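You operate a simulated robot arm through the tools that you are given. There is no shell and no other tool. Be economical: measure what you need, move in short steps, check, and stop when the job is done.

Carry out the task below with a simulated two-armed robot. There is one attempt and no reset: what you move stays moved.

JOB
Take the lid off the steel pot and lay it down on the top of the low steel table. Stack the 29 mm carton from the top of the high wooden table on top of the 65 mm carton. Put the white card on the top of the high wooden table away on the top of the grey table. Stack the square bottle marked "95" from the top of the black table on top of the square bottle labelled "56". Fetch the glove carton from the top of the black table and set it on the glassware counter top. Put the parts box marked "caps" from the top of the long white table on the top of the black table and the parts box labelled "washers" on the small blue tray. Do these in any order. Set down upright: white card, glove carton, parts box.

It is judged by the outcome, as a careful person would: the job done as asked, and still so three seconds after it is handed in. It fails if anything else is knocked over, pushed out of place, dropped, spilled or broken. A push-on lid holds only when it is set on centred and level and pressed home; a screw cap is set on level and turned clockwise until tight.

ROBOT AND FRAMES
Two 6-joint arms with fingered hands on one trunk, on a base that drives. Base frame: it is fixed to the floor where the robot stands at the start and does not move with it; the origin is under the middle of the robot, x ahead of it, y to its left, z up; the surface under the hand at the start is at about z = 550. Units: mm, degrees, N and s.
The left shoulder is at the start at [50, 170, 810], the right one opposite. With the tool pointing down near the work surface each hand reaches from about 500 to 780 mm from the robot's upright axis, wherever it stands, measured 20 degrees to its own side. Places, roughly: carton [-1250, -7000, 1000]; glassware counter top [3000, -1100, 900]; glove carton [-1000, -3750, 750]; parts box [750, -3500, 750]; small blue tray (26x12x3 cm) [700, -4100, 800]; square bottle [-1250, -4500, 750]; steel pot (7x7x5 cm) [700, -100, 600]; top of the black table [-1300, -3800, 800]; top of the grey table [-5100, -700, 800]; white card [-1250, -6750, 1000]. Payload 3.5 kg a hand.
The tool frame of a hand sits at the grasp point between the pads (the TCP): z along the fingers, y along the line on which they close. The tips reach 26 mm beyond it. The gripper opens to 132 mm. The gripper's body begins 73 mm behind the TCP. The gripper is a hand of 3 fingers: y runs from the thumb to the fingers, the wrist lies at [0, 0, -234] in the tool frame, and closing takes about 1.5 s.
Orientation is that of the tool frame in the base frame, as a unit quaternion [w, x, y, z]. With the fingers straight down and closing along the base's y, the tool's x points along the base's -x, its y along +y and its z along -z.

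CONTROLS
- The arms move only by the tool move_arm. It takes "left_commands", "right_commands" or both (then of equal length, played together; a hand with none holds still); each is a list of rows, each a list of 2 entries, a list of its own where there are three numbers: the turn, a rotation vector about the tool's x, y, z in degrees, then the shift along the tool's x, y, z in cm. In form: [[[rx, ry, rz], [tx, ty, tz]], ...]. A call has 1 to 12 rows; each row shifts and turns the commanded pose from where the row before left it, along the tool's axes as they then stand. "left_grip" and "right_grip" are, for a hand that has rows, the finger opening in cm, from 0 to 13.2, set as the call begins (left out, the last holds). A row lasts 0.2 s, in which the tool goes at most 50 mm and 8.6 degrees; a call with a longer step from one row to the next is refused whole, and so is a gripper value outside its range. A pose out of reach is approached as far as the arm can. The call stops where the force on the tool passes 40 N (or 10 N more than at its start, if that is more) or the arm is blocked; 0.2 s more then pass. Each finger travels about 153 mm/s and halts on what it meets, pressing with about 30 N; the grip force reading is that of the motor and also rises with nothing between the fingers. The clock runs only during rows and for 0.2 s after the last one: add rows that do not move to give the fingers time. The reply holds the time, the measured pose of the TCP, the force on the tool along the base axes, the opening and the grip force, in the units named above and with some noise, with the torque about the TCP (base axes, N m) and any sound that the robot's microphone picked up, and new pictures: "show" is both (left out), scene, wrist or none (wrist: the cameras of the hands that moved).
- Cameras (640 x 400 px; columns grow to the right, rows downward): "scene" is now at [39.6, -20.2, 1404.9]; the picture's right is [-0.23, -0.97, 0.00], its down [-0.67, 0.16, -0.72] and it looks along [0.70, -0.17, -0.69] (base axes); focal length 248 px, centre (320, 200). "left" rides on the left gripper at [-62, 3, -92] in its tool frame; the picture's right is [-0.05, -1.00, 0.00], its down [0.83, -0.04, -0.55] and it looks along [0.55, -0.03, 0.83] (tool axes); focal length 230 px, centre (320, 200). "right" rides on the right gripper at [62, 3, -92] in its tool frame; the picture's right is [-0.05, 1.00, 0.00], its down [-0.83, -0.04, -0.56] and it looks along [-0.55, -0.03, 0.83] (tool axes); focal length 230 px, centre (320, 200). There is no depth. A picture from a camera that has moved, and an enlarged one, comes with that camera's place and axes in the base frame and with its lens.
- move_column(by): slides the trunk up (or, below 0, down) by that many mm; the arms and the scene camera ride with it, the base frame stays. It gives what a move gives, with no picture.
- roll_base(legs): drives the robot by 1 to 6 legs, each [ahead, left, turn to the left] in mm, mm and degrees, along the robot's own axes; the way and the turn of a leg run together, so that a leg with both is an arc; at most 1500 mm and 180 degrees a leg. The arms and the cameras ride along, it lands a little off, and it stops where it bumps. It gives what a move gives, and a new picture of the scene camera.
- finger_targets(finger1, finger2, thumb_bend, hand): sets how far each is bent, from 0 (flat) to 1 (curled in); at 0.3 the hand is open as for a grip, at 0.7 the pads meet at the TCP. One left out holds its place. A second passes; each finger stops where it meets its share of the squeeze, and holds until it gets a number again. A gripper value or a shape takes the hand back. It gives what a move gives, with no picture; readings hold the bend of each and the force on the fingers (four entries, about 0 where the hand has none), thumb and palm.
- grasp_type(shape, hand): the hand has 3 fingers and takes this shape, open, in about a second: jaw (thumb against the fingers, like two jaws); tri (thumb and two fingers); tip (a fingertip pinch); poke (one finger out to press); point (the index stretched); flat (the hand flat); cup (the hand cupped); fist (a fist). The gripper value then closes the fingers along that shape, each until it touches; the sizes above hold for jaw. It gives what a move gives, with no picture.
- pan_tilt(pan, tilt): turns the head with the scene camera to pan (to the left, within 86 degrees either way) and tilt (down, from -29 to 69), counted from straight ahead of the robot. It gives what a move gives, and a new picture of the scene camera.
- enlarge(camera, box): a new picture of the part [left, top, right, bottom] of that camera's present view, enlarged. The clock stands still meanwhile.
- close_job(): hands the job in; it is judged then, once.

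Work in short steps. Places have to be worked out from the pictures, the camera data and where the tool is seen: move nearer, look again, correct. Check each grasp and each placing, and mend what went wrong. You have 196 turns and 260 pictures in all, those below and enlarged ones among them. Open the grippers and draw the arms clear of the work before you hand the job in, unless the task says otherwise; then end with one line.

The tools are called after "Call:" by a JSON object that holds its "method" and its "body". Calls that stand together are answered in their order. move_arm: Moves the arms, as the interface text tells. Its arguments: {"type":"object","properties":{"left_commands":{"type":"array","items":{"type":"array"}},"left_grip":{"type":"number"},"right_commands":{"type":"array","items":{"type":"array"}},"right_grip":{"type":"number"},"show":{"type":"string","enum":["both","scene","wrist","none"]}},"required":[]} The other tools are called the same way: move_column (by) slides the trunk up or down; grasp_type (shape, hand) gives the hand a shape; finger_targets (finger1, finger2, thumb_bend, hand) moves the fingers one by one; roll_base (legs) drives the base; pan_tilt (pan, tilt) turns the head that bears the scene camera; enlarge (camera, box) takes an enlarged picture of a part of a camera's view; close_job () hands the job in.

At the start:

```text
time: 0.0
left_eef_pos: [652.6, 199.7, 809.6]
left_ee_rot: [0.0, 0.001, 1.0, 0.001]
left_wrist_force: [-0.3, -0.1, 0.6]
left_moment: [0.01, -0.03, -0.02]
left_gripper_width: 131.8
left_finger_force: 0.1
left_shape: jaw
left_bend: [0.3, 0.3, 0.3]
left_finger forces: [0.0, 0.0, 0.0, 0.0, 0.0, 0.0]
right_eef_pos: [583.0, -329.8, 874.1]
right_ee_rot: [0.0, 0.0, 1.0, 0.0]
right_wrist_force: [-0.9, 0.1, -0.7]
right_moment: [0.03, 0.01, 0.0]
right_gripper_width: 131.9
right_finger_force: 0.1
right_shape: jaw
right_bend: [0.3, 0.3, 0.3]
right_finger forces: [0.0, 0.0, 0.0, 0.1, 0.1, 0.1]
trunk travel left (down, up): [-425.0, 285.0]
robot x, y, heading: [0.9, 1.9, 0.2]
head pan, tilt: [-13.5, 43.8]
```

scene: 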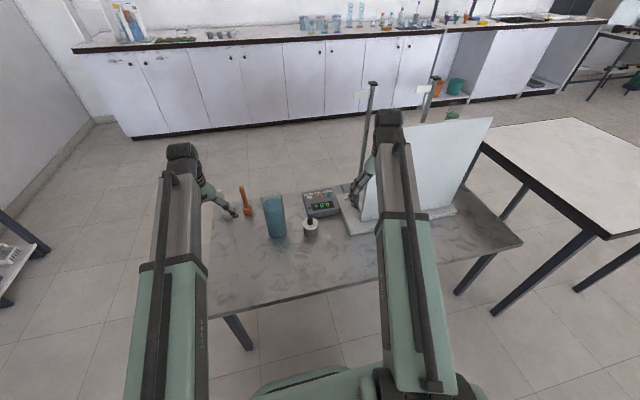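
right: 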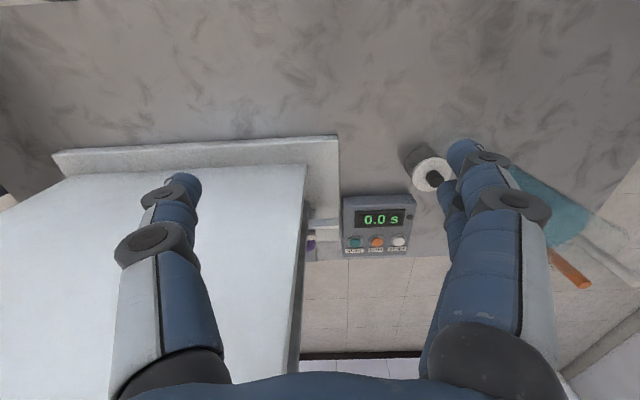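
left: 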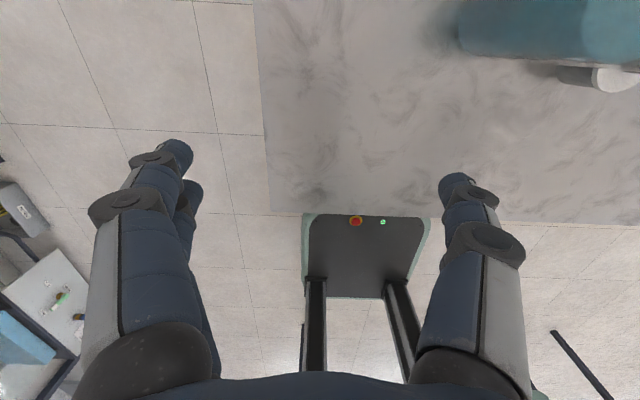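

I'll look at the pot on the steel table more closely first.

Call:
{"method": "enlarge", "body": {"camera": "scene", "box": [230, 160, 390, 260]}}

Call:
{"method": "enlarge", "body": {"camera": "right", "box": [330, 110, 530, 235]}}

```text
4.00 times, centred on (310, 210) of scene
camera zoom: at [39.6, -20.2, 1404.9], right [-0.23, -0.97, 0.0], down [-0.67, 0.16, -0.72], along [0.7, -0.17, -0.69], focal length 993 px, centre (360, 160)
```

zoom: 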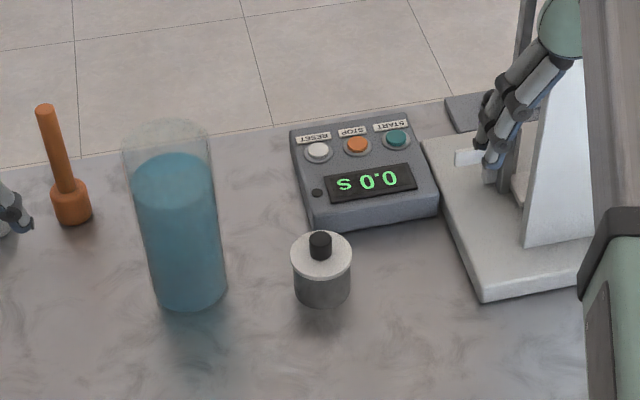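

```text
3.20 times, centred on (430, 172) of right
camera zoom: at [520.6, -326.7, 966.3], right [0.05, 1.0, 0.0], down [0.83, -0.04, 0.56], along [0.55, -0.03, -0.83], focal length 736 px, centre (-32, 288)
```

zoom: 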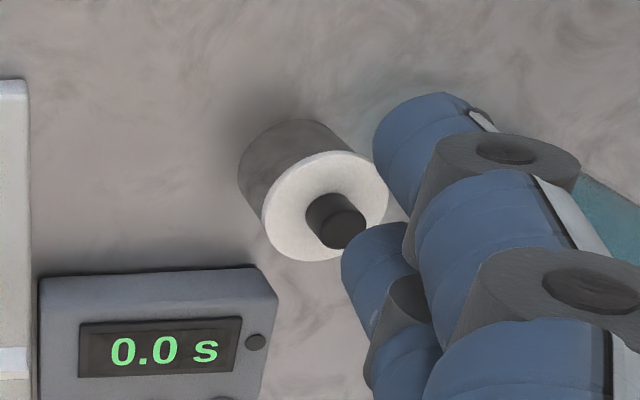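

Knob top triangulates to about [717, -142, 632]. I bring the right hand over it at a smaller opening, staying clear of the beaker.

Call:
{"method": "move_arm", "body": {"right_commands": [[[0, 0, 0], [-2.5, 3.7, 0]], [[0, 0, 0], [-2.5, 3.7, 0]], [[0, 0, 0], [-2.5, 3.7, 0]], [[0, 0, 0], [-2.5, 3.7, 0]], [[0, 0, 0], [-3.3, 4.0, 0]], [[0, 0, 0], [0, 0, 4.5]], [[0, 0, 0], [0, 0, 4.5]], [[0, 0, 0], [0, 0, 4.5]], [[0, 0, 0], [0, 0, 3]]], "right_grip": 7}}

```text
refused: row 5 steps farther than a row can; nothing moved
```

Row 5 was slightly over the limit; I re-split the motion.

Call:
{"method": "move_arm", "body": {"right_commands": [[[0, 0, 0], [-2.2, 3.1, 0]], [[0, 0, 0], [-2.2, 3.1, 0]], [[0, 0, 0], [-2.2, 3.1, 0]], [[0, 0, 0], [-2.2, 3.1, 0]], [[0, 0, 0], [-2.2, 3.1, 0]], [[0, 0, 0], [-2.2, 3.1, 0]], [[0, 0, 0], [0, 0, 4.5]], [[0, 0, 0], [0, 0, 4.5]], [[0, 0, 0], [0, 0, 4.5]], [[0, 0, 0], [0, 0, 3]]], "right_grip": 7}}

```text
time: 2.2
left_eef_pos: [652.1, 199.0, 810.1]
left_ee_rot: [0.0, 0.001, 1.0, 0.001]
left_wrist_force: [0.4, -0.6, 0.3]
left_moment: [0.0, -0.04, 0.02]
left_gripper_width: 132.0
left_finger_force: 0.1
left_shape: jaw
left_bend: [0.3, 0.3, 0.3]
left_finger forces: [0.1, 0.1, 0.0, 0.0, 0.0, 0.0]
right_eef_pos: [712.8, -144.2, 708.6]
right_ee_rot: [0.0, -0.001, 1.0, 0.0]
right_wrist_force: [0.0, 0.4, 0.0]
right_moment: [0.0, -0.01, 0.02]
right_gripper_width: 70.8
right_finger_force: 0.1
right_shape: jaw
right_bend: [0.72, 0.72, 0.7]
right_finger forces: [0.0, 0.0, 0.0, 0.0, 0.1, 0.1]
trunk travel left (down, up): [-425.0, 285.0]
robot x, y, heading: [-2.5, 0.8, 0.4]
head pan, tilt: [-13.5, 43.8]
camera scene: at [39.7, -20.2, 1404.9], right [-0.23, -0.97, 0.0], down [-0.67, 0.16, -0.72], along [0.7, -0.17, -0.69], focal length 248 px, centre (320, 200)
camera right: at [651.5, -141.2, 800.9], right [0.05, 1.0, 0.0], down [0.83, -0.04, 0.56], along [0.55, -0.03, -0.83], focal length 230 px, centre (320, 200)
```

scene: 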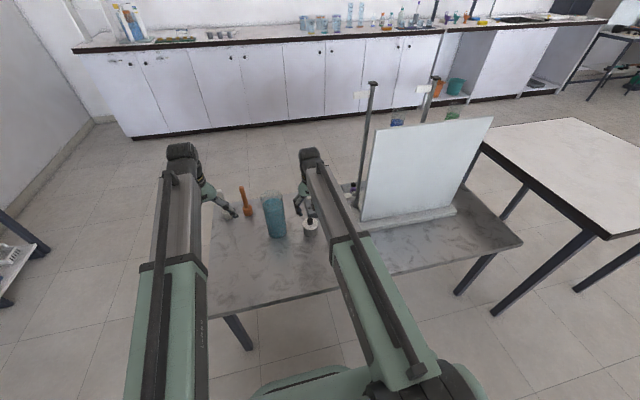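
right: 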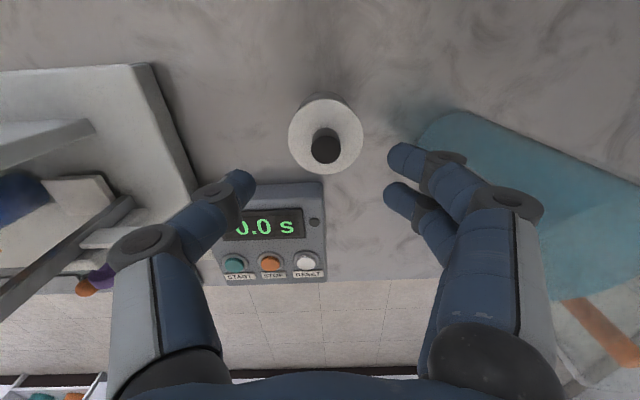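

Knob seen at about [716, -140]; I centre on it, descend to z≈638 and close.

Call:
{"method": "move_arm", "body": {"right_commands": [[[0, 0, 0], [-0.3, 0.3, 2]], [[0, 0, 0], [0, 0, 2]], [[0, 0, 0], [0, 0, 2]], [[0, 0, 0], [0, 0, 1]]], "show": "none"}}

Call:
{"method": "move_arm", "body": {"right_commands": [[[0, 0, 0], [0, 0, 0]], [[0, 0, 0], [0, 0, 0]], [[0, 0, 0], [0, 0, 0]], [[0, 0, 0], [0, 0, 0]], [[0, 0, 0], [0, 0, 0]], [[0, 0, 0], [0, 0, 0]]], "right_grip": 0, "show": "wrist"}}

```text
time: 3.2
left_eef_pos: [652.4, 199.7, 810.5]
left_ee_rot: [0.0, 0.0, 1.0, 0.0]
left_wrist_force: [-0.5, 0.4, -0.6]
left_moment: [0.04, 0.0, -0.03]
left_gripper_width: 131.8
left_finger_force: 0.1
left_shape: jaw
left_bend: [0.3, 0.3, 0.3]
left_finger forces: [0.0, 0.0, 0.0, 0.0, 0.1, 0.1]
right_eef_pos: [716.6, -140.4, 639.9]
right_ee_rot: [-0.001, 0.001, 1.0, 0.0]
right_wrist_force: [0.1, 0.1, -0.7]
right_moment: [0.02, 0.01, 0.01]
right_gripper_width: 70.8
right_finger_force: 0.1
right_shape: jaw
right_bend: [0.72, 0.72, 0.7]
right_finger forces: [0.0, 0.1, 0.1, 0.0, 0.0, 0.1]
trunk travel left (down, up): [-425.0, 285.0]
robot x, y, heading: [-1.8, -1.1, -0.1]
head pan, tilt: [-13.5, 43.8]
```

```text
time: 4.6
left_eef_pos: [652.6, 200.6, 809.4]
left_ee_rot: [0.0, 0.0, 1.0, 0.001]
left_wrist_force: [-0.3, -0.4, -0.1]
left_moment: [0.02, -0.03, 0.01]
left_gripper_width: 131.7
left_finger_force: 0.0
left_shape: jaw
left_bend: [0.3, 0.3, 0.3]
left_finger forces: [0.0, 0.0, 0.0, 0.1, 0.0, 0.0]
right_eef_pos: [716.8, -141.7, 640.0]
right_ee_rot: [0.001, -0.001, 1.0, -0.001]
right_wrist_force: [0.2, -0.3, -0.3]
right_moment: [0.01, 0.02, 0.02]
right_gripper_width: 12.5
right_finger_force: 29.8
right_shape: jaw
right_bend: [0.71, 0.72, 0.7]
right_finger forces: [11.2, 14.8, 0.0, 0.1, 26.5, 0.1]
trunk travel left (down, up): [-425.0, 285.0]
robot x, y, heading: [-1.3, 0.3, 0.1]
head pan, tilt: [-13.5, 43.8]
heard: snap
camera right: at [655.4, -137.6, 731.2], right [0.05, 1.0, 0.0], down [0.83, -0.04, 0.56], along [0.55, -0.03, -0.83], focal length 230 px, centre (320, 200)
```

right: 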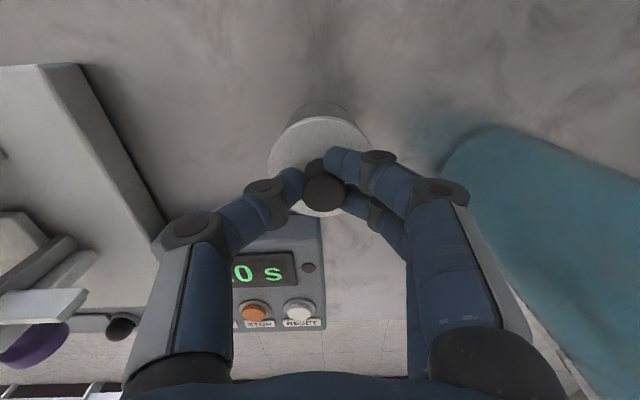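

The knob is gripped (about 27 N). I lift slowly and look.

Call:
{"method": "move_arm", "body": {"right_commands": [[[0, 0, 0], [0, 0, -0.5]], [[0, 0, 0], [0, 0, -1]], [[0, 0, 0], [0, 0, -1.5]], [[0, 0, 0], [0, 0, -2]], [[0, 0, 0], [0, 0, -2]]], "show": "both"}}

```text
time: 5.8
left_eef_pos: [653.2, 198.8, 809.5]
left_ee_rot: [0.0, -0.001, 1.0, 0.0]
left_wrist_force: [-0.1, 0.3, 0.0]
left_moment: [-0.01, -0.03, -0.02]
left_gripper_width: 132.0
left_finger_force: 0.0
left_shape: jaw
left_bend: [0.3, 0.3, 0.3]
left_finger forces: [0.0, 0.0, 0.0, 0.0, 0.1, 0.0]
right_eef_pos: [717.6, -142.3, 710.1]
right_ee_rot: [0.0, 0.0, 1.0, 0.0]
right_wrist_force: [0.1, 0.8, -0.5]
right_moment: [-0.02, -0.02, -0.01]
right_gripper_width: 12.6
right_finger_force: 30.5
right_shape: jaw
right_bend: [0.71, 0.72, 0.7]
right_finger forces: [12.0, 15.5, 0.0, 0.1, 26.4, 0.0]
trunk travel left (down, up): [-425.0, 285.0]
robot x, y, heading: [-5.4, 3.7, 0.1]
head pan, tilt: [-13.5, 43.8]
camera scene: at [39.6, -20.2, 1404.9], right [-0.23, -0.97, 0.0], down [-0.67, 0.16, -0.72], along [0.7, -0.17, -0.69], focal length 248 px, centre (320, 200)
camera right: at [655.1, -138.1, 801.4], right [0.05, 1.0, 0.0], down [0.83, -0.04, 0.55], along [0.55, -0.03, -0.83], focal length 230 px, centre (320, 200)
```

scene: 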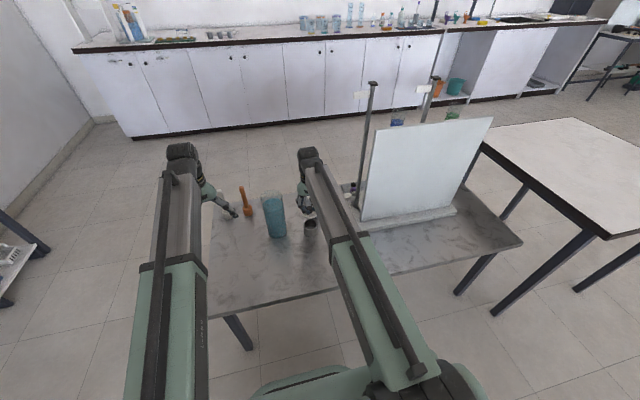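
right: 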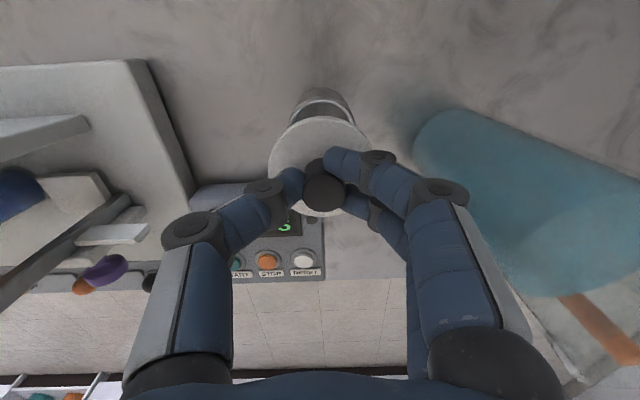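

Lid is off and level. I bring it back over the clear front of the table (x≈585) and begin down.

Call:
{"method": "move_arm", "body": {"right_commands": [[[0, 0, 0], [4.4, 0, -1]], [[0, 0, 0], [4.4, -0.3, 0]], [[0, 0, 0], [4.4, -0.4, 0]], [[0, 0, 0], [0, 0, 4]], [[0, 0, 0], [0, 0, 4]], [[0, 0, 0], [0, 0, 2]]], "show": "none"}}

Call:
{"method": "move_arm", "body": {"right_commands": [[[0, 0, 0], [0, 0, 0.4]], [[0, 0, 0], [0, 0, 0.4]], [[0, 0, 0], [0, 0, 0.4]], [[0, 0, 0], [0, 0, 0.4]], [[0, 0, 0], [0, 0, 0.4]], [[0, 0, 0], [0, 0, 0.4]], [[0, 0, 0], [0, 0, 0.4]]], "show": "both"}}

```text
time: 7.2
left_eef_pos: [653.5, 200.1, 809.8]
left_ee_rot: [0.001, 0.0, 1.0, 0.0]
left_wrist_force: [0.1, 0.4, 0.1]
left_moment: [0.01, 0.05, 0.02]
left_gripper_width: 132.0
left_finger_force: 0.0
left_shape: jaw
left_bend: [0.3, 0.3, 0.3]
left_finger forces: [0.0, 0.0, 0.1, 0.1, 0.1, 0.0]
right_eef_pos: [585.3, -148.1, 619.6]
right_ee_rot: [0.0, 0.0, 1.0, 0.001]
right_wrist_force: [1.1, -0.3, 0.0]
right_moment: [-0.01, 0.02, -0.02]
right_gripper_width: 12.7
right_finger_force: 30.1
right_shape: jaw
right_bend: [0.71, 0.72, 0.7]
right_finger forces: [13.5, 16.4, 0.1, 0.1, 26.4, 0.0]
trunk travel left (down, up): [-425.0, 285.0]
robot x, y, heading: [-2.3, -0.3, -0.3]
head pan, tilt: [-13.5, 43.8]
```

```text
time: 8.8
left_eef_pos: [652.7, 200.8, 809.2]
left_ee_rot: [0.0, 0.0, 1.0, 0.0]
left_wrist_force: [0.4, -0.8, -0.1]
left_moment: [0.02, -0.03, -0.01]
left_gripper_width: 132.0
left_finger_force: 0.1
left_shape: jaw
left_bend: [0.3, 0.3, 0.3]
left_finger forces: [0.0, 0.0, 0.1, 0.0, 0.1, 0.1]
right_eef_pos: [584.3, -147.8, 591.9]
right_ee_rot: [0.0, 0.0, 1.0, 0.0]
right_wrist_force: [0.4, 0.5, -0.4]
right_moment: [0.0, 0.03, -0.02]
right_gripper_width: 12.2
right_finger_force: 30.4
right_shape: jaw
right_bend: [0.71, 0.72, 0.7]
right_finger forces: [13.8, 16.6, 0.0, 0.1, 26.4, 0.0]
trunk travel left (down, up): [-425.0, 285.0]
robot x, y, heading: [-0.9, -1.7, 0.1]
head pan, tilt: [-13.5, 43.8]
camera scene: at [39.6, -20.2, 1404.9], right [-0.23, -0.97, 0.0], down [-0.67, 0.16, -0.72], along [0.7, -0.17, -0.69], focal length 248 px, centre (320, 200)
camera right: at [523.5, -144.1, 683.3], right [0.05, 1.0, 0.0], down [0.83, -0.04, 0.56], along [0.55, -0.03, -0.83], focal length 230 px, centre (320, 200)
```

scene: 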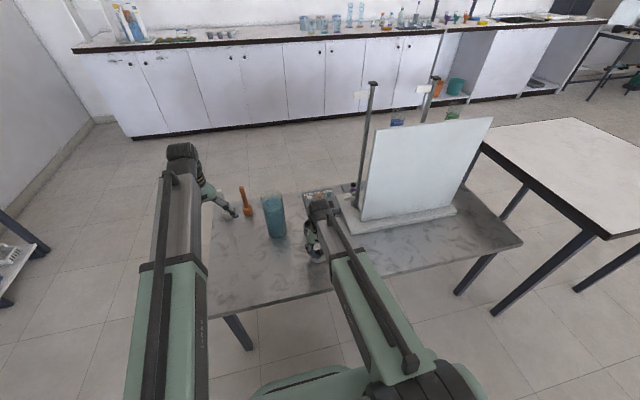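
right: 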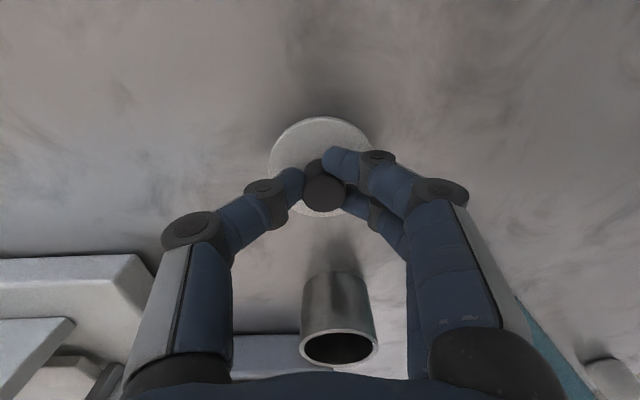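

No contact yet at TCP 592. I continue down in small steps until it touches.

Call:
{"method": "move_arm", "body": {"right_commands": [[[0, 0, 0], [0, 0, 0.2]], [[0, 0, 0], [0, 0, 0.2]], [[0, 0, 0], [0, 0, 0.2]], [[0, 0, 0], [0, 0, 0.2]], [[0, 0, 0], [0, 0, 0.2]], [[0, 0, 0], [0, 0, 0.2]]], "show": "none"}}

```text
time: 10.1
left_eef_pos: [651.4, 199.3, 811.0]
left_ee_rot: [0.0, 0.0, 1.0, 0.0]
left_wrist_force: [-0.1, -0.5, 0.5]
left_moment: [-0.01, 0.02, -0.01]
left_gripper_width: 131.9
left_finger_force: 0.2
left_shape: jaw
left_bend: [0.3, 0.3, 0.3]
left_finger forces: [0.0, 0.0, 0.1, 0.1, 0.1, 0.1]
right_eef_pos: [585.2, -147.8, 585.9]
right_ee_rot: [0.003, 0.0, 1.0, 0.0]
right_wrist_force: [-8.2, -1.0, 25.0]
right_moment: [0.07, 0.17, 0.03]
right_gripper_width: 14.8
right_finger_force: 30.4
right_shape: jaw
right_bend: [0.72, 0.73, 0.72]
right_finger forces: [24.4, 21.5, 0.0, 0.0, 33.5, 0.0]
trunk travel left (down, up): [-425.0, 285.0]
robot x, y, heading: [0.9, -1.9, -0.3]
head pan, tilt: [-13.5, 43.8]
stopped in row 6 (right hand): the force on the tool passed its limit at 42 N (the readings are from after the stop); the commanded pose is now the measured one
```

Contact with the table. I back off by a millimetre, open, and rise.

Call:
{"method": "move_arm", "body": {"right_commands": [[[0, 0, 0], [0, 0, -0.1]], [[0, 0, 0], [0, 0, 0]], [[0, 0, 0], [0, 0, 0]], [[0, 0, 0], [0, 0, 0]], [[0, 0, 0], [0, 0, -2]], [[0, 0, 0], [0, 0, -4]], [[0, 0, 0], [0, 0, -4]], [[0, 0, 0], [0, 0, -4]]], "right_grip": 6, "show": "wrist"}}

```text
time: 11.8
left_eef_pos: [652.0, 199.9, 809.8]
left_ee_rot: [0.0, 0.0, 1.0, 0.0]
left_wrist_force: [-1.0, -0.2, 0.6]
left_moment: [-0.04, 0.02, 0.03]
left_gripper_width: 131.8
left_finger_force: 0.0
left_shape: jaw
left_bend: [0.3, 0.3, 0.3]
left_finger forces: [0.0, 0.0, 0.0, 0.0, 0.1, 0.2]
right_eef_pos: [585.2, -148.6, 726.9]
right_ee_rot: [0.001, 0.0, 1.0, 0.0]
right_wrist_force: [-0.1, 0.1, 0.1]
right_moment: [0.02, 0.01, 0.0]
right_gripper_width: 59.4
right_finger_force: 0.0
right_shape: jaw
right_bend: [0.73, 0.73, 0.7]
right_finger forces: [0.0, 0.0, 0.0, 0.1, 0.0, 0.0]
trunk travel left (down, up): [-425.0, 285.0]
robot x, y, heading: [0.4, 0.9, -0.2]
head pan, tilt: [-13.5, 43.8]
camera right: at [523.7, -145.2, 816.2], right [0.05, 1.0, 0.0], down [0.83, -0.04, 0.56], along [0.56, -0.03, -0.83], focal length 230 px, centre (320, 200)
```

right: 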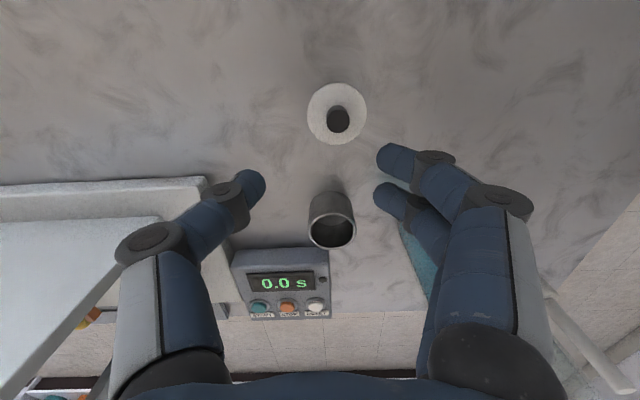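

The lid lies flat with its knob up. I raise the right hand and look to the sides for a path.

Call:
{"method": "move_arm", "body": {"right_commands": [[[0, 0, 0], [0, 0, -4.5]], [[0, 0, 0], [0, 0, -4.5]], [[0, 0, 0], [0, 0, -4.5]], [[0, 0, 0], [3.5, -2, -3]], [[0, 0, 0], [3.5, -2, -3]]], "show": "none"}}

Call:
{"method": "pan_tilt", "body": {"pan": -85, "tilt": 25}}

Call:
{"method": "pan_tilt", "body": {"pan": 85, "tilt": 25}}

```text
refused: row 4 steps farther than a row can; nothing moved
```

```text
time: 13.3
left_eef_pos: [653.1, 199.6, 809.7]
left_ee_rot: [0.0, 0.001, 1.0, 0.0]
left_wrist_force: [0.5, -1.1, -0.4]
left_moment: [0.0, -0.02, 0.01]
left_gripper_width: 131.7
left_finger_force: 0.0
left_shape: jaw
left_bend: [0.3, 0.3, 0.3]
left_finger forces: [0.0, 0.0, 0.0, 0.0, 0.0, 0.1]
right_eef_pos: [585.8, -148.6, 723.4]
right_ee_rot: [0.002, 0.0, 1.0, 0.0]
right_wrist_force: [-0.2, 0.4, 0.5]
right_moment: [0.01, -0.01, 0.03]
right_gripper_width: 59.7
right_finger_force: 0.1
right_shape: jaw
right_bend: [0.73, 0.73, 0.7]
right_finger forces: [0.0, 0.0, 0.0, 0.0, 0.0, 0.0]
trunk travel left (down, up): [-425.0, 285.0]
robot x, y, heading: [-0.0, -0.7, -0.2]
head pan, tilt: [-85.0, 25.0]
camera scene: at [-32.3, -92.8, 1433.8], right [-1.0, -0.09, 0.0], down [-0.04, 0.42, -0.91], along [0.08, -0.9, -0.42], focal length 248 px, centre (320, 200)
```

scene: 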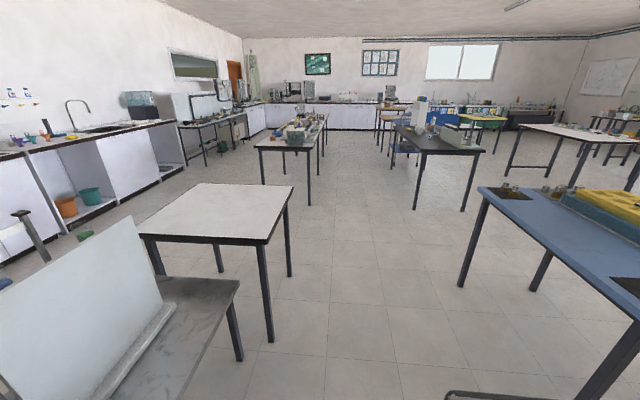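

```text
time: 15.9
left_eef_pos: [652.7, 199.8, 810.3]
left_ee_rot: [0.0, 0.0, 1.0, 0.0]
left_wrist_force: [-0.3, -0.7, -0.3]
left_moment: [-0.01, 0.02, -0.02]
left_gripper_width: 131.9
left_finger_force: 0.0
left_shape: jaw
left_bend: [0.3, 0.3, 0.3]
left_finger forces: [0.1, 0.0, 0.0, 0.0, 0.1, 0.0]
right_eef_pos: [585.6, -149.0, 723.9]
right_ee_rot: [0.002, -0.001, 1.0, 0.001]
right_wrist_force: [-0.5, 0.0, -0.5]
right_moment: [-0.04, 0.0, -0.03]
right_gripper_width: 59.6
right_finger_force: 0.1
right_shape: jaw
right_bend: [0.73, 0.73, 0.7]
right_finger forces: [0.0, 0.0, 0.1, 0.1, 0.0, 0.0]
trunk travel left (down, up): [-425.0, 285.0]
robot x, y, heading: [0.8, 0.2, -0.0]
head pan, tilt: [85.0, 25.0]
camera scene: at [-32.3, 90.8, 1433.8], right [1.0, -0.09, 0.0], down [-0.04, -0.42, -0.91], along [0.08, 0.9, -0.42], focal length 248 px, centre (320, 200)
```

scene: 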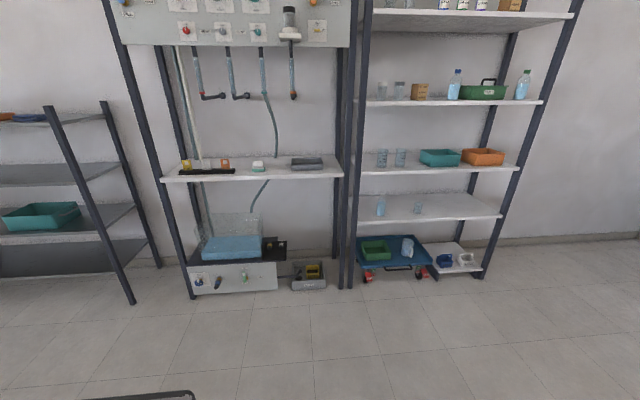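

Two corridors are visible: between the small white table and blue table, leading to the long white and black tables. I raise the right hand and the trunk, then back off and turn right.

Call:
{"method": "move_arm", "body": {"right_commands": [[[0, 0, 0], [0, 0, -4.5]], [[0, 0, 0], [0, 0, -4.5]], [[0, 0, 0], [0, 0, -4.5]], [[0, 0, 0], [2, -2, -2]], [[0, 0, 0], [2, -2, 0]]], "show": "none"}}

Call:
{"method": "move_column", "body": {"by": 250}}

Call:
{"method": "pan_tilt", "body": {"pan": 0, "tilt": 30}}

Call:
{"method": "roll_base", "body": {"legs": [[-370, 0, 0], [0, 0, -90]]}}

```text
time: 17.1
left_eef_pos: [652.7, 200.4, 808.9]
left_ee_rot: [0.0, 0.0, 1.0, 0.0]
left_wrist_force: [-0.9, 0.9, -0.4]
left_moment: [0.0, -0.02, 0.02]
left_gripper_width: 131.7
left_finger_force: 0.0
left_shape: jaw
left_bend: [0.3, 0.3, 0.3]
left_finger forces: [0.0, 0.0, 0.0, 0.0, 0.1, 0.0]
right_eef_pos: [545.2, -189.4, 879.7]
right_ee_rot: [0.001, 0.001, 1.0, 0.0]
right_wrist_force: [0.1, -0.3, -0.3]
right_moment: [0.0, -0.01, 0.02]
right_gripper_width: 59.4
right_finger_force: 0.1
right_shape: jaw
right_bend: [0.73, 0.73, 0.7]
right_finger forces: [0.1, 0.0, 0.0, 0.1, 0.0, 0.1]
trunk travel left (down, up): [-425.0, 285.0]
robot x, y, heading: [-0.8, 0.2, -0.1]
head pan, tilt: [85.0, 25.0]
```

```text
time: 19.6
left_eef_pos: [652.7, 199.6, 1059.5]
left_ee_rot: [-0.001, 0.0, 1.0, 0.0]
left_wrist_force: [0.3, 0.8, -0.2]
left_moment: [-0.02, 0.0, 0.03]
left_gripper_width: 131.8
left_finger_force: 0.0
left_shape: jaw
left_bend: [0.3, 0.3, 0.3]
left_finger forces: [0.0, 0.1, 0.0, 0.1, 0.0, 0.0]
right_eef_pos: [544.5, -189.2, 1130.4]
right_ee_rot: [0.001, 0.001, 1.0, 0.0]
right_wrist_force: [0.1, 0.7, -0.2]
right_moment: [-0.02, -0.02, -0.04]
right_gripper_width: 59.5
right_finger_force: 0.1
right_shape: jaw
right_bend: [0.73, 0.73, 0.7]
right_finger forces: [0.1, 0.1, 0.0, 0.0, 0.1, 0.1]
trunk travel left (down, up): [-675.0, 35.0]
robot x, y, heading: [6.8, -1.3, -0.0]
head pan, tilt: [85.0, 25.0]
```

```text
time: 21.2
left_eef_pos: [651.9, 199.6, 1060.3]
left_ee_rot: [0.001, 0.0, 1.0, 0.0]
left_wrist_force: [0.6, 0.4, 0.6]
left_moment: [-0.03, -0.01, 0.0]
left_gripper_width: 132.1
left_finger_force: 0.0
left_shape: jaw
left_bend: [0.3, 0.3, 0.3]
left_finger forces: [0.0, 0.0, 0.1, 0.0, 0.0, 0.0]
right_eef_pos: [545.2, -189.6, 1129.6]
right_ee_rot: [0.002, 0.0, 1.0, 0.0]
right_wrist_force: [0.5, -0.6, -0.2]
right_moment: [0.02, 0.02, 0.01]
right_gripper_width: 59.5
right_finger_force: 0.1
right_shape: jaw
right_bend: [0.73, 0.73, 0.7]
right_finger forces: [0.1, 0.0, 0.1, 0.1, 0.0, 0.0]
trunk travel left (down, up): [-675.0, 35.0]
robot x, y, heading: [-1.1, -2.0, 0.2]
head pan, tilt: [0.0, 30.0]
camera scene: at [50.0, -0.9, 1675.9], right [0.0, -1.0, 0.0], down [-0.5, 0.0, -0.87], along [0.87, 0.0, -0.5], focal length 248 px, centre (320, 200)
```

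scene: 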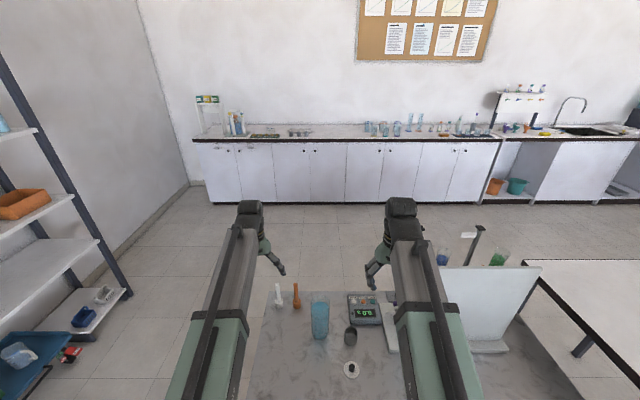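

```text
time: 27.4
left_eef_pos: [-174.6, -653.7, 1059.4]
left_ee_rot: [0.0, 0.709, 0.706, 0.0]
left_wrist_force: [-0.1, -0.5, 0.0]
left_moment: [0.0, 0.01, -0.02]
left_gripper_width: 131.9
left_finger_force: 0.1
left_shape: jaw
left_bend: [0.3, 0.3, 0.3]
left_finger forces: [0.1, 0.1, 0.0, 0.0, 0.0, 0.0]
right_eef_pos: [-562.8, -544.0, 1130.3]
right_ee_rot: [0.001, 0.709, 0.705, -0.002]
right_wrist_force: [0.3, -0.3, -0.7]
right_moment: [0.0, -0.02, 0.0]
right_gripper_width: 59.6
right_finger_force: 0.1
right_shape: jaw
right_bend: [0.73, 0.73, 0.7]
right_finger forces: [0.1, 0.1, 0.0, 0.0, 0.0, 0.1]
trunk travel left (down, up): [-675.0, 35.0]
robot x, y, heading: [-372.1, 5.3, -90.1]
head pan, tilt: [0.0, 30.0]
camera scene: at [-372.0, -50.7, 1675.9], right [-1.0, 0.0, 0.0], down [0.0, 0.5, -0.87], along [0.0, -0.87, -0.5], focal length 248 px, centre (320, 200)
```

scene: 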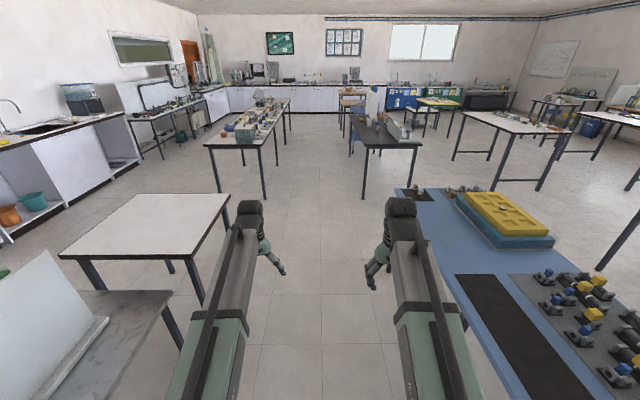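

Corridor between x≈-920 and x≈330 is free. I drive down it to about y=-2600.

Call:
{"method": "roll_base", "body": {"legs": [[1400, 70, 0], [1200, 0, 0]]}}

```text
time: 40.2
left_eef_pos: [-141.2, -3286.6, 1058.5]
left_ee_rot: [0.001, 0.714, 0.7, 0.0]
left_wrist_force: [0.4, -0.1, -0.8]
left_moment: [0.02, 0.0, 0.03]
left_gripper_width: 132.1
left_finger_force: 0.2
left_shape: jaw
left_bend: [0.3, 0.3, 0.3]
left_finger forces: [0.0, 0.0, 0.0, 0.0, 0.1, 0.0]
right_eef_pos: [-528.7, -3169.9, 1129.8]
right_ee_rot: [0.001, 0.714, 0.7, -0.001]
right_wrist_force: [0.0, -0.4, -0.6]
right_moment: [0.03, 0.02, 0.03]
right_gripper_width: 59.8
right_finger_force: 0.1
right_shape: jaw
right_bend: [0.73, 0.73, 0.7]
right_finger forces: [0.0, 0.0, 0.0, 0.0, 0.0, 0.1]
trunk travel left (down, up): [-675.0, 35.0]
robot x, y, heading: [-327.7, -2631.1, -91.0]
head pan, tilt: [0.0, 30.0]
camera scene: at [-329.4, -2680.8, 1675.8], right [-1.0, 0.02, 0.0], down [0.01, 0.5, -0.87], along [-0.02, -0.87, -0.5], focal length 248 px, centre (320, 200)
```

scene: 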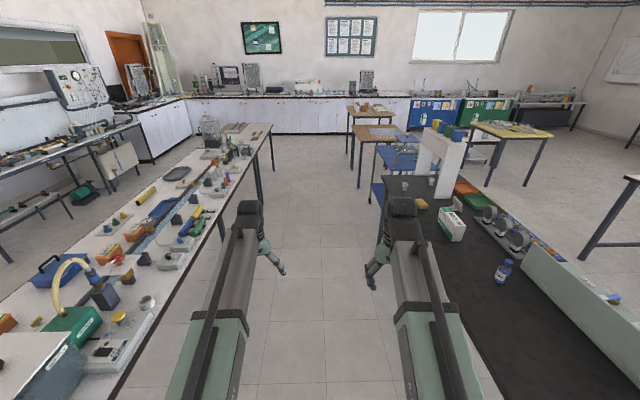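

I enlarge both tables.

Call:
{"method": "enlarge", "body": {"camera": "scene", "box": [60, 110, 280, 248]}}

Call:
{"method": "enlarge", "body": {"camera": "scene", "box": [340, 90, 560, 228]}}

```text
2.90 times, centred on (170, 179) of scene
camera zoom: at [-329.4, -2680.8, 1675.8], right [-1.0, 0.02, 0.0], down [0.01, 0.5, -0.87], along [-0.02, -0.87, -0.5], focal length 720 px, centre (755, 261)
```

zoom: 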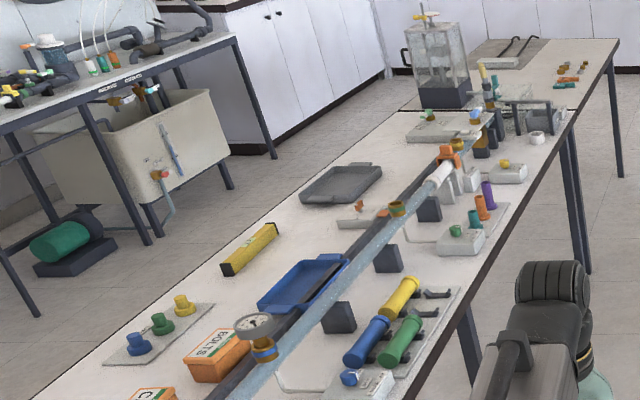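

```text
2.90 times, centred on (450, 159) of scene
camera zoom: at [-329.4, -2680.8, 1675.8], right [-1.0, 0.02, 0.0], down [0.01, 0.5, -0.87], along [-0.02, -0.87, -0.5], focal length 720 px, centre (-57, 319)
```

zoom: 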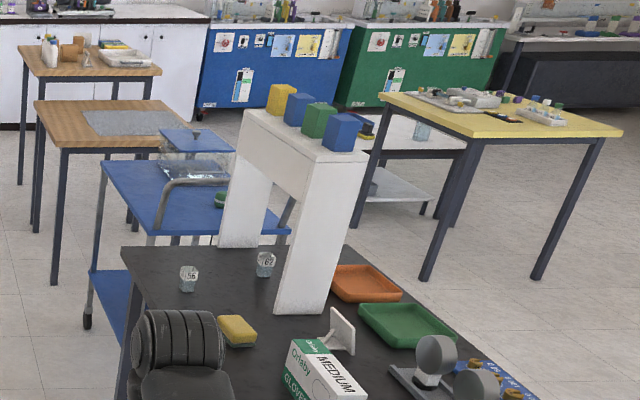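

The parts boxes (BOLTS, C…) and the blue tray at ≈[681,-4122,800] lie on the east half of the long white table, behind a pipe as seen from here, so I go round to the east aisle and face west.

Call:
{"method": "roll_base", "body": {"legs": [[-350, 0, 1], [0, 1500, 0], [0, 450, 0], [0, 0, -90]]}}

```text
time: 55.7
left_eef_pos: [979.9, -2501.3, 1059.7]
left_ee_rot: [0.0, 1.0, -0.012, 0.0]
left_wrist_force: [-0.1, -0.1, 0.0]
left_moment: [0.01, 0.0, 0.0]
left_gripper_width: 132.1
left_finger_force: 0.0
left_shape: jaw
left_bend: [0.3, 0.3, 0.3]
left_finger forces: [0.0, 0.0, 0.0, 0.0, 0.0, 0.0]
right_eef_pos: [1097.4, -2115.2, 1129.5]
right_ee_rot: [0.0, 1.0, -0.012, -0.002]
right_wrist_force: [0.6, 0.3, 0.4]
right_moment: [-0.01, 0.04, 0.0]
right_gripper_width: 59.5
right_finger_force: 0.0
right_shape: jaw
right_bend: [0.73, 0.73, 0.7]
right_finger forces: [0.1, 0.0, 0.0, 0.0, 0.0, 0.0]
trunk travel left (down, up): [-675.0, 35.0]
robot x, y, heading: [1642.0, -2320.5, 178.5]
head pan, tilt: [0.0, 30.0]
camera scene: at [1587.1, -2318.1, 1675.9], right [0.02, 1.0, 0.0], down [0.5, -0.01, -0.87], along [-0.87, 0.02, -0.5], focal length 248 px, centre (320, 200)
```

scene: 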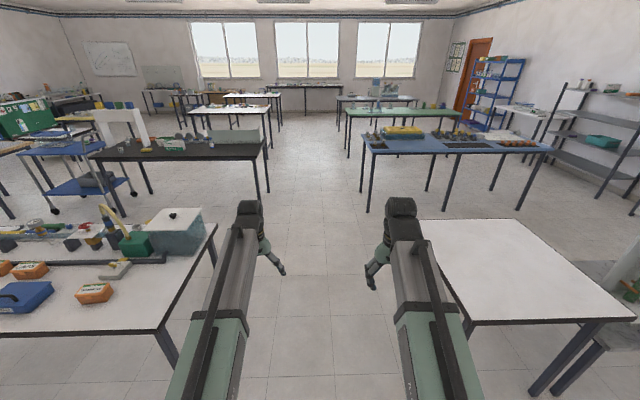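

Parts boxes are visible on the near half. I slide left (south) along the table.

Call:
{"method": "roll_base", "body": {"legs": [[0, 1150, 1.5]]}}

Call:
{"method": "pan_tilt", "body": {"pan": 15, "tilt": 42}}

```text
time: 61.5
left_eef_pos: [969.4, -3660.8, 1059.3]
left_ee_rot: [0.0, 1.0, -0.001, 0.0]
left_wrist_force: [0.2, -0.2, 0.0]
left_moment: [-0.01, -0.01, 0.0]
left_gripper_width: 132.1
left_finger_force: 0.0
left_shape: jaw
left_bend: [0.3, 0.3, 0.3]
left_finger forces: [0.1, 0.1, 0.0, 0.0, 0.0, 0.0]
right_eef_pos: [1077.5, -3271.4, 1129.5]
right_ee_rot: [0.0, 1.0, -0.002, -0.002]
right_wrist_force: [-0.3, -0.2, 0.1]
right_moment: [0.04, 0.01, -0.02]
right_gripper_width: 59.6
right_finger_force: 0.0
right_shape: jaw
right_bend: [0.73, 0.73, 0.7]
right_finger forces: [0.1, 0.0, 0.0, 0.1, 0.0, 0.0]
trunk travel left (down, up): [-675.0, 35.0]
robot x, y, heading: [1624.4, -3462.4, 179.6]
head pan, tilt: [0.0, 30.0]
camera scene: at [1571.6, -3463.9, 1675.9], right [0.0, 1.0, 0.0], down [0.5, 0.0, -0.87], along [-0.87, 0.0, -0.5], focal length 248 px, centre (320, 200)
```

scene: 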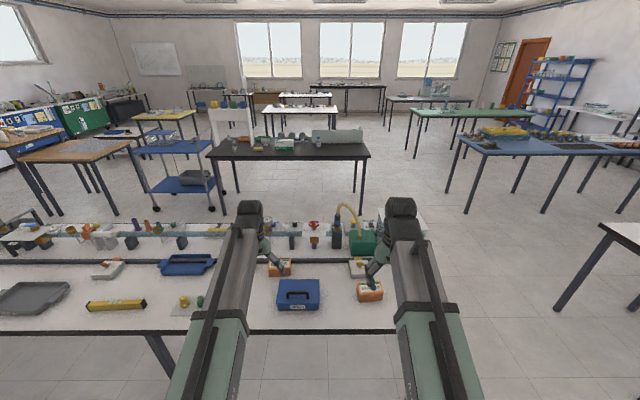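

```text
time: 62.3
left_eef_pos: [968.3, -3660.2, 1059.2]
left_ee_rot: [0.001, 1.0, -0.001, 0.0]
left_wrist_force: [-0.1, 0.6, 0.1]
left_moment: [0.01, -0.04, -0.02]
left_gripper_width: 131.8
left_finger_force: 0.0
left_shape: jaw
left_bend: [0.3, 0.3, 0.3]
left_finger forces: [0.1, 0.1, 0.1, 0.0, 0.0, 0.0]
right_eef_pos: [1076.8, -3272.3, 1130.9]
right_ee_rot: [0.0, 1.0, -0.001, -0.002]
right_wrist_force: [0.1, 0.1, 0.3]
right_moment: [0.01, -0.03, 0.02]
right_gripper_width: 59.6
right_finger_force: 0.1
right_shape: jaw
right_bend: [0.73, 0.73, 0.7]
right_finger forces: [0.0, 0.0, 0.0, 0.0, 0.0, 0.1]
trunk travel left (down, up): [-675.0, 35.0]
robot x, y, heading: [1621.1, -3459.4, 180.1]
head pan, tilt: [15.0, 42.0]
camera scene: at [1581.2, -3485.0, 1657.6], right [-0.26, 0.97, 0.0], down [0.65, 0.17, -0.74], along [-0.72, -0.19, -0.67], focal length 248 px, centre (320, 200)
```

scene: 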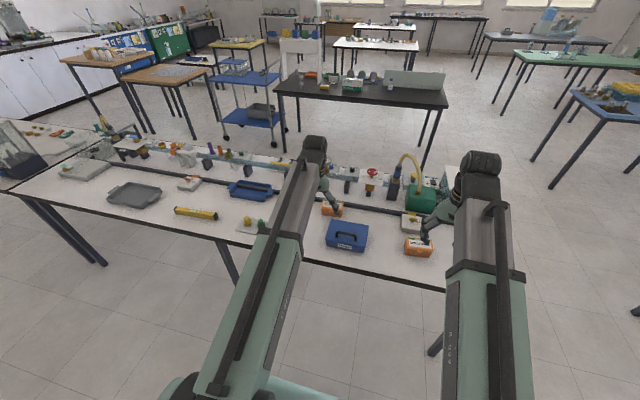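

Call:
{"method": "enlarge", "body": {"camera": "scene", "box": [120, 150, 280, 250]}}

Call:
{"method": "enlarge", "body": {"camera": "scene", "box": [300, 180, 460, 280]}}

```text
4.00 times, centred on (200, 200) of scene
camera zoom: at [1581.2, -3485.0, 1657.6], right [-0.26, 0.97, 0.0], down [0.65, 0.17, -0.74], along [-0.72, -0.19, -0.67], focal length 993 px, centre (800, 200)
```

zoom: 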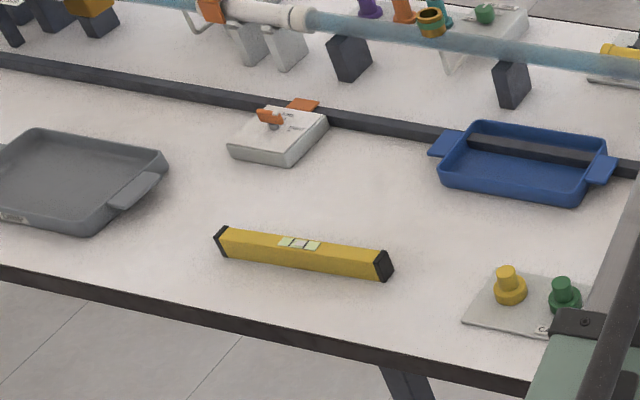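

```text
4.00 times, centred on (380, 230) of scene
camera zoom: at [1581.2, -3485.0, 1657.6], right [-0.26, 0.97, 0.0], down [0.65, 0.17, -0.74], along [-0.72, -0.19, -0.67], focal length 993 px, centre (80, 80)
```

zoom: 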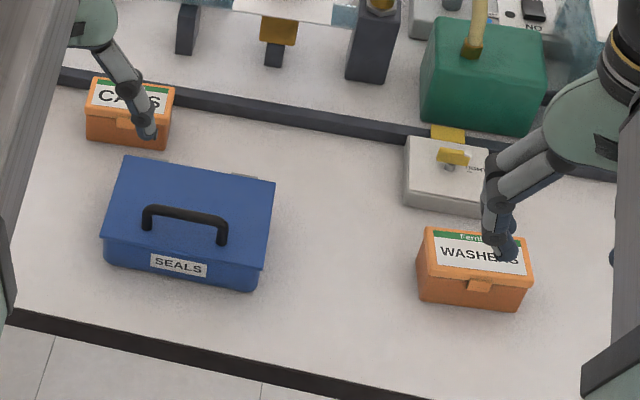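

WASHERS ≈[868,-3263], CAPS ≈[740,-3647], tray ≈[703,-4093]. I roll forward 180 mm, which puts the right hand above the WASHERS box.

Call:
{"method": "roll_base", "body": {"legs": [[180, 0, 0]]}}

Call:
{"method": "move_arm", "body": {"right_commands": [[[0, 0, 0], [0, 0, 4]], [[0, 0, 0], [0, 0, 4]], [[0, 0, 0], [0, 0, 4]]], "right_grip": 13.2, "left_commands": [[[0, 0, 0], [0, 0, 0]], [[0, 0, 0], [0, 0, 0]], [[0, 0, 0], [0, 0, 0]]], "show": "wrist"}}

```text
time: 63.8
left_eef_pos: [787.4, -3658.4, 1057.9]
left_ee_rot: [0.001, 1.0, -0.003, 0.0]
left_wrist_force: [-0.5, 0.1, -0.3]
left_moment: [0.0, -0.03, 0.0]
left_gripper_width: 131.8
left_finger_force: 0.1
left_shape: jaw
left_bend: [0.3, 0.3, 0.3]
left_finger forces: [0.0, 0.0, 0.1, 0.0, 0.0, 0.0]
right_eef_pos: [896.3, -3269.8, 1128.6]
right_ee_rot: [0.001, 1.0, -0.003, -0.002]
right_wrist_force: [-0.2, -0.9, -0.3]
right_moment: [0.03, -0.04, -0.01]
right_gripper_width: 59.7
right_finger_force: 0.1
right_shape: jaw
right_bend: [0.73, 0.73, 0.7]
right_finger forces: [0.1, 0.0, 0.0, 0.0, 0.0, 0.1]
trunk travel left (down, up): [-675.0, 35.0]
robot x, y, heading: [1441.0, -3465.2, 179.8]
head pan, tilt: [15.0, 42.0]
camera scene: at [1398.7, -3484.1, 1657.5], right [-0.25, 0.97, 0.0], down [0.65, 0.17, -0.74], along [-0.72, -0.19, -0.67], focal length 248 px, centre (320, 200)
```

scene: 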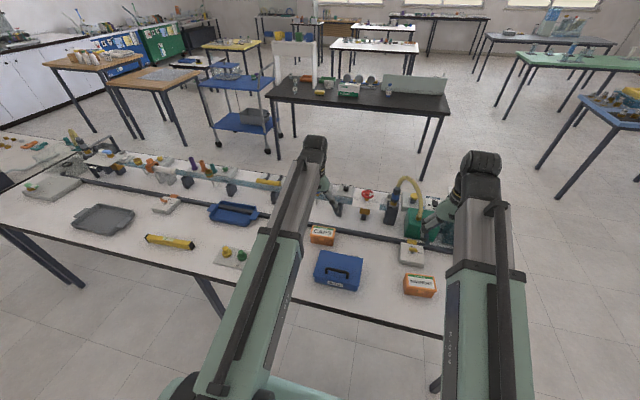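

```text
time: 64.6
left_eef_pos: [787.9, -3658.0, 1059.1]
left_ee_rot: [0.0, 1.0, -0.002, 0.0]
left_wrist_force: [0.2, 0.6, 0.2]
left_moment: [-0.01, -0.01, -0.01]
left_gripper_width: 131.8
left_finger_force: 0.0
left_shape: jaw
left_bend: [0.3, 0.3, 0.3]
left_finger forces: [0.0, 0.0, 0.0, 0.1, 0.0, 0.1]
right_eef_pos: [897.0, -3269.9, 1008.9]
right_ee_rot: [0.0, 1.0, -0.003, -0.002]
right_wrist_force: [0.1, 0.2, -0.3]
right_moment: [-0.02, 0.04, 0.01]
right_gripper_width: 131.9
right_finger_force: 0.1
right_shape: jaw
right_bend: [0.3, 0.3, 0.3]
right_finger forces: [0.0, 0.0, 0.0, 0.1, 0.1, 0.1]
trunk travel left (down, up): [-675.0, 35.0]
robot x, y, heading: [1442.6, -3462.1, 179.6]
head pan, tilt: [15.0, 42.0]
camera right: at [959.3, -3272.4, 1100.5], right [-0.06, -1.0, 0.0], down [-0.83, 0.05, 0.56], along [-0.56, 0.03, -0.83], focal length 230 px, centre (320, 200)
camera left: at [726.2, -3660.4, 1150.6], right [-0.05, 1.0, 0.0], down [0.83, 0.04, 0.56], along [0.55, 0.03, -0.83], focal length 230 px, centre (320, 200)
```

right: 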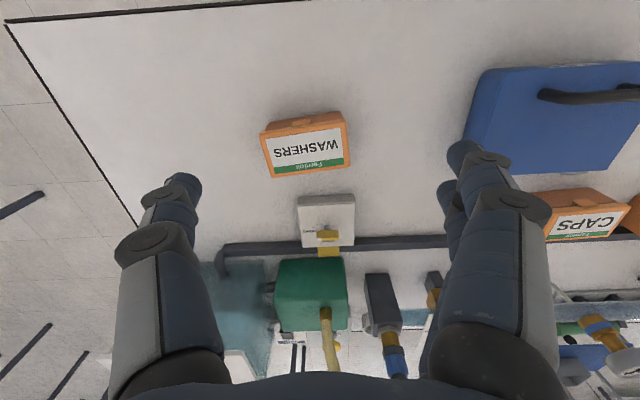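
left: 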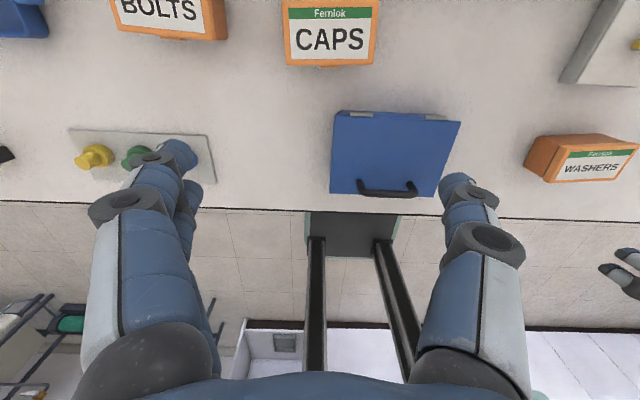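

WASHERS box centre ≈[865,-3252], turned about 11°. I align the right hand above it and descend part way.

Call:
{"method": "move_arm", "body": {"right_commands": [[[0, 0, 0], [-3.15, -1.8, 0]], [[0, 0, -5.4], [0, 0, 2]], [[0, 0, -5.4], [0, 0, 3]], [[0, 0, 0], [0, 0, 3]]], "show": "wrist"}}

```text
time: 65.6
left_eef_pos: [788.8, -3658.5, 1059.6]
left_ee_rot: [0.0, 1.0, -0.002, 0.0]
left_wrist_force: [-1.2, 0.2, -0.3]
left_moment: [0.01, 0.01, -0.03]
left_gripper_width: 132.0
left_finger_force: 0.0
left_shape: jaw
left_bend: [0.3, 0.3, 0.3]
left_finger forces: [0.0, 0.1, 0.0, 0.1, 0.1, 0.1]
right_eef_pos: [865.4, -3252.8, 929.6]
right_ee_rot: [0.0, 0.996, 0.092, -0.002]
right_wrist_force: [0.6, 0.3, -0.2]
right_moment: [0.01, 0.05, 0.0]
right_gripper_width: 131.7
right_finger_force: 0.1
right_shape: jaw
right_bend: [0.3, 0.3, 0.3]
right_finger forces: [0.1, 0.0, 0.0, 0.1, 0.0, 0.0]
trunk travel left (down, up): [-675.0, 35.0]
robot x, y, heading: [1439.5, -3460.7, 179.9]
head pan, tilt: [15.0, 42.0]
camera right: at [927.4, -3243.1, 1021.2], right [0.13, -0.99, 0.0], down [-0.82, -0.11, 0.56], along [-0.55, -0.07, -0.83], focal length 230 px, centre (320, 200)
```

right: 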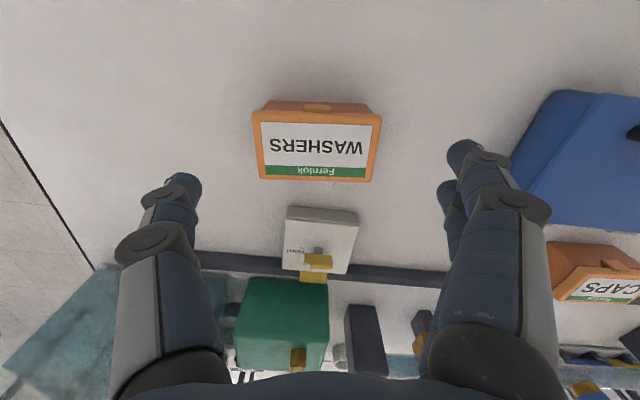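

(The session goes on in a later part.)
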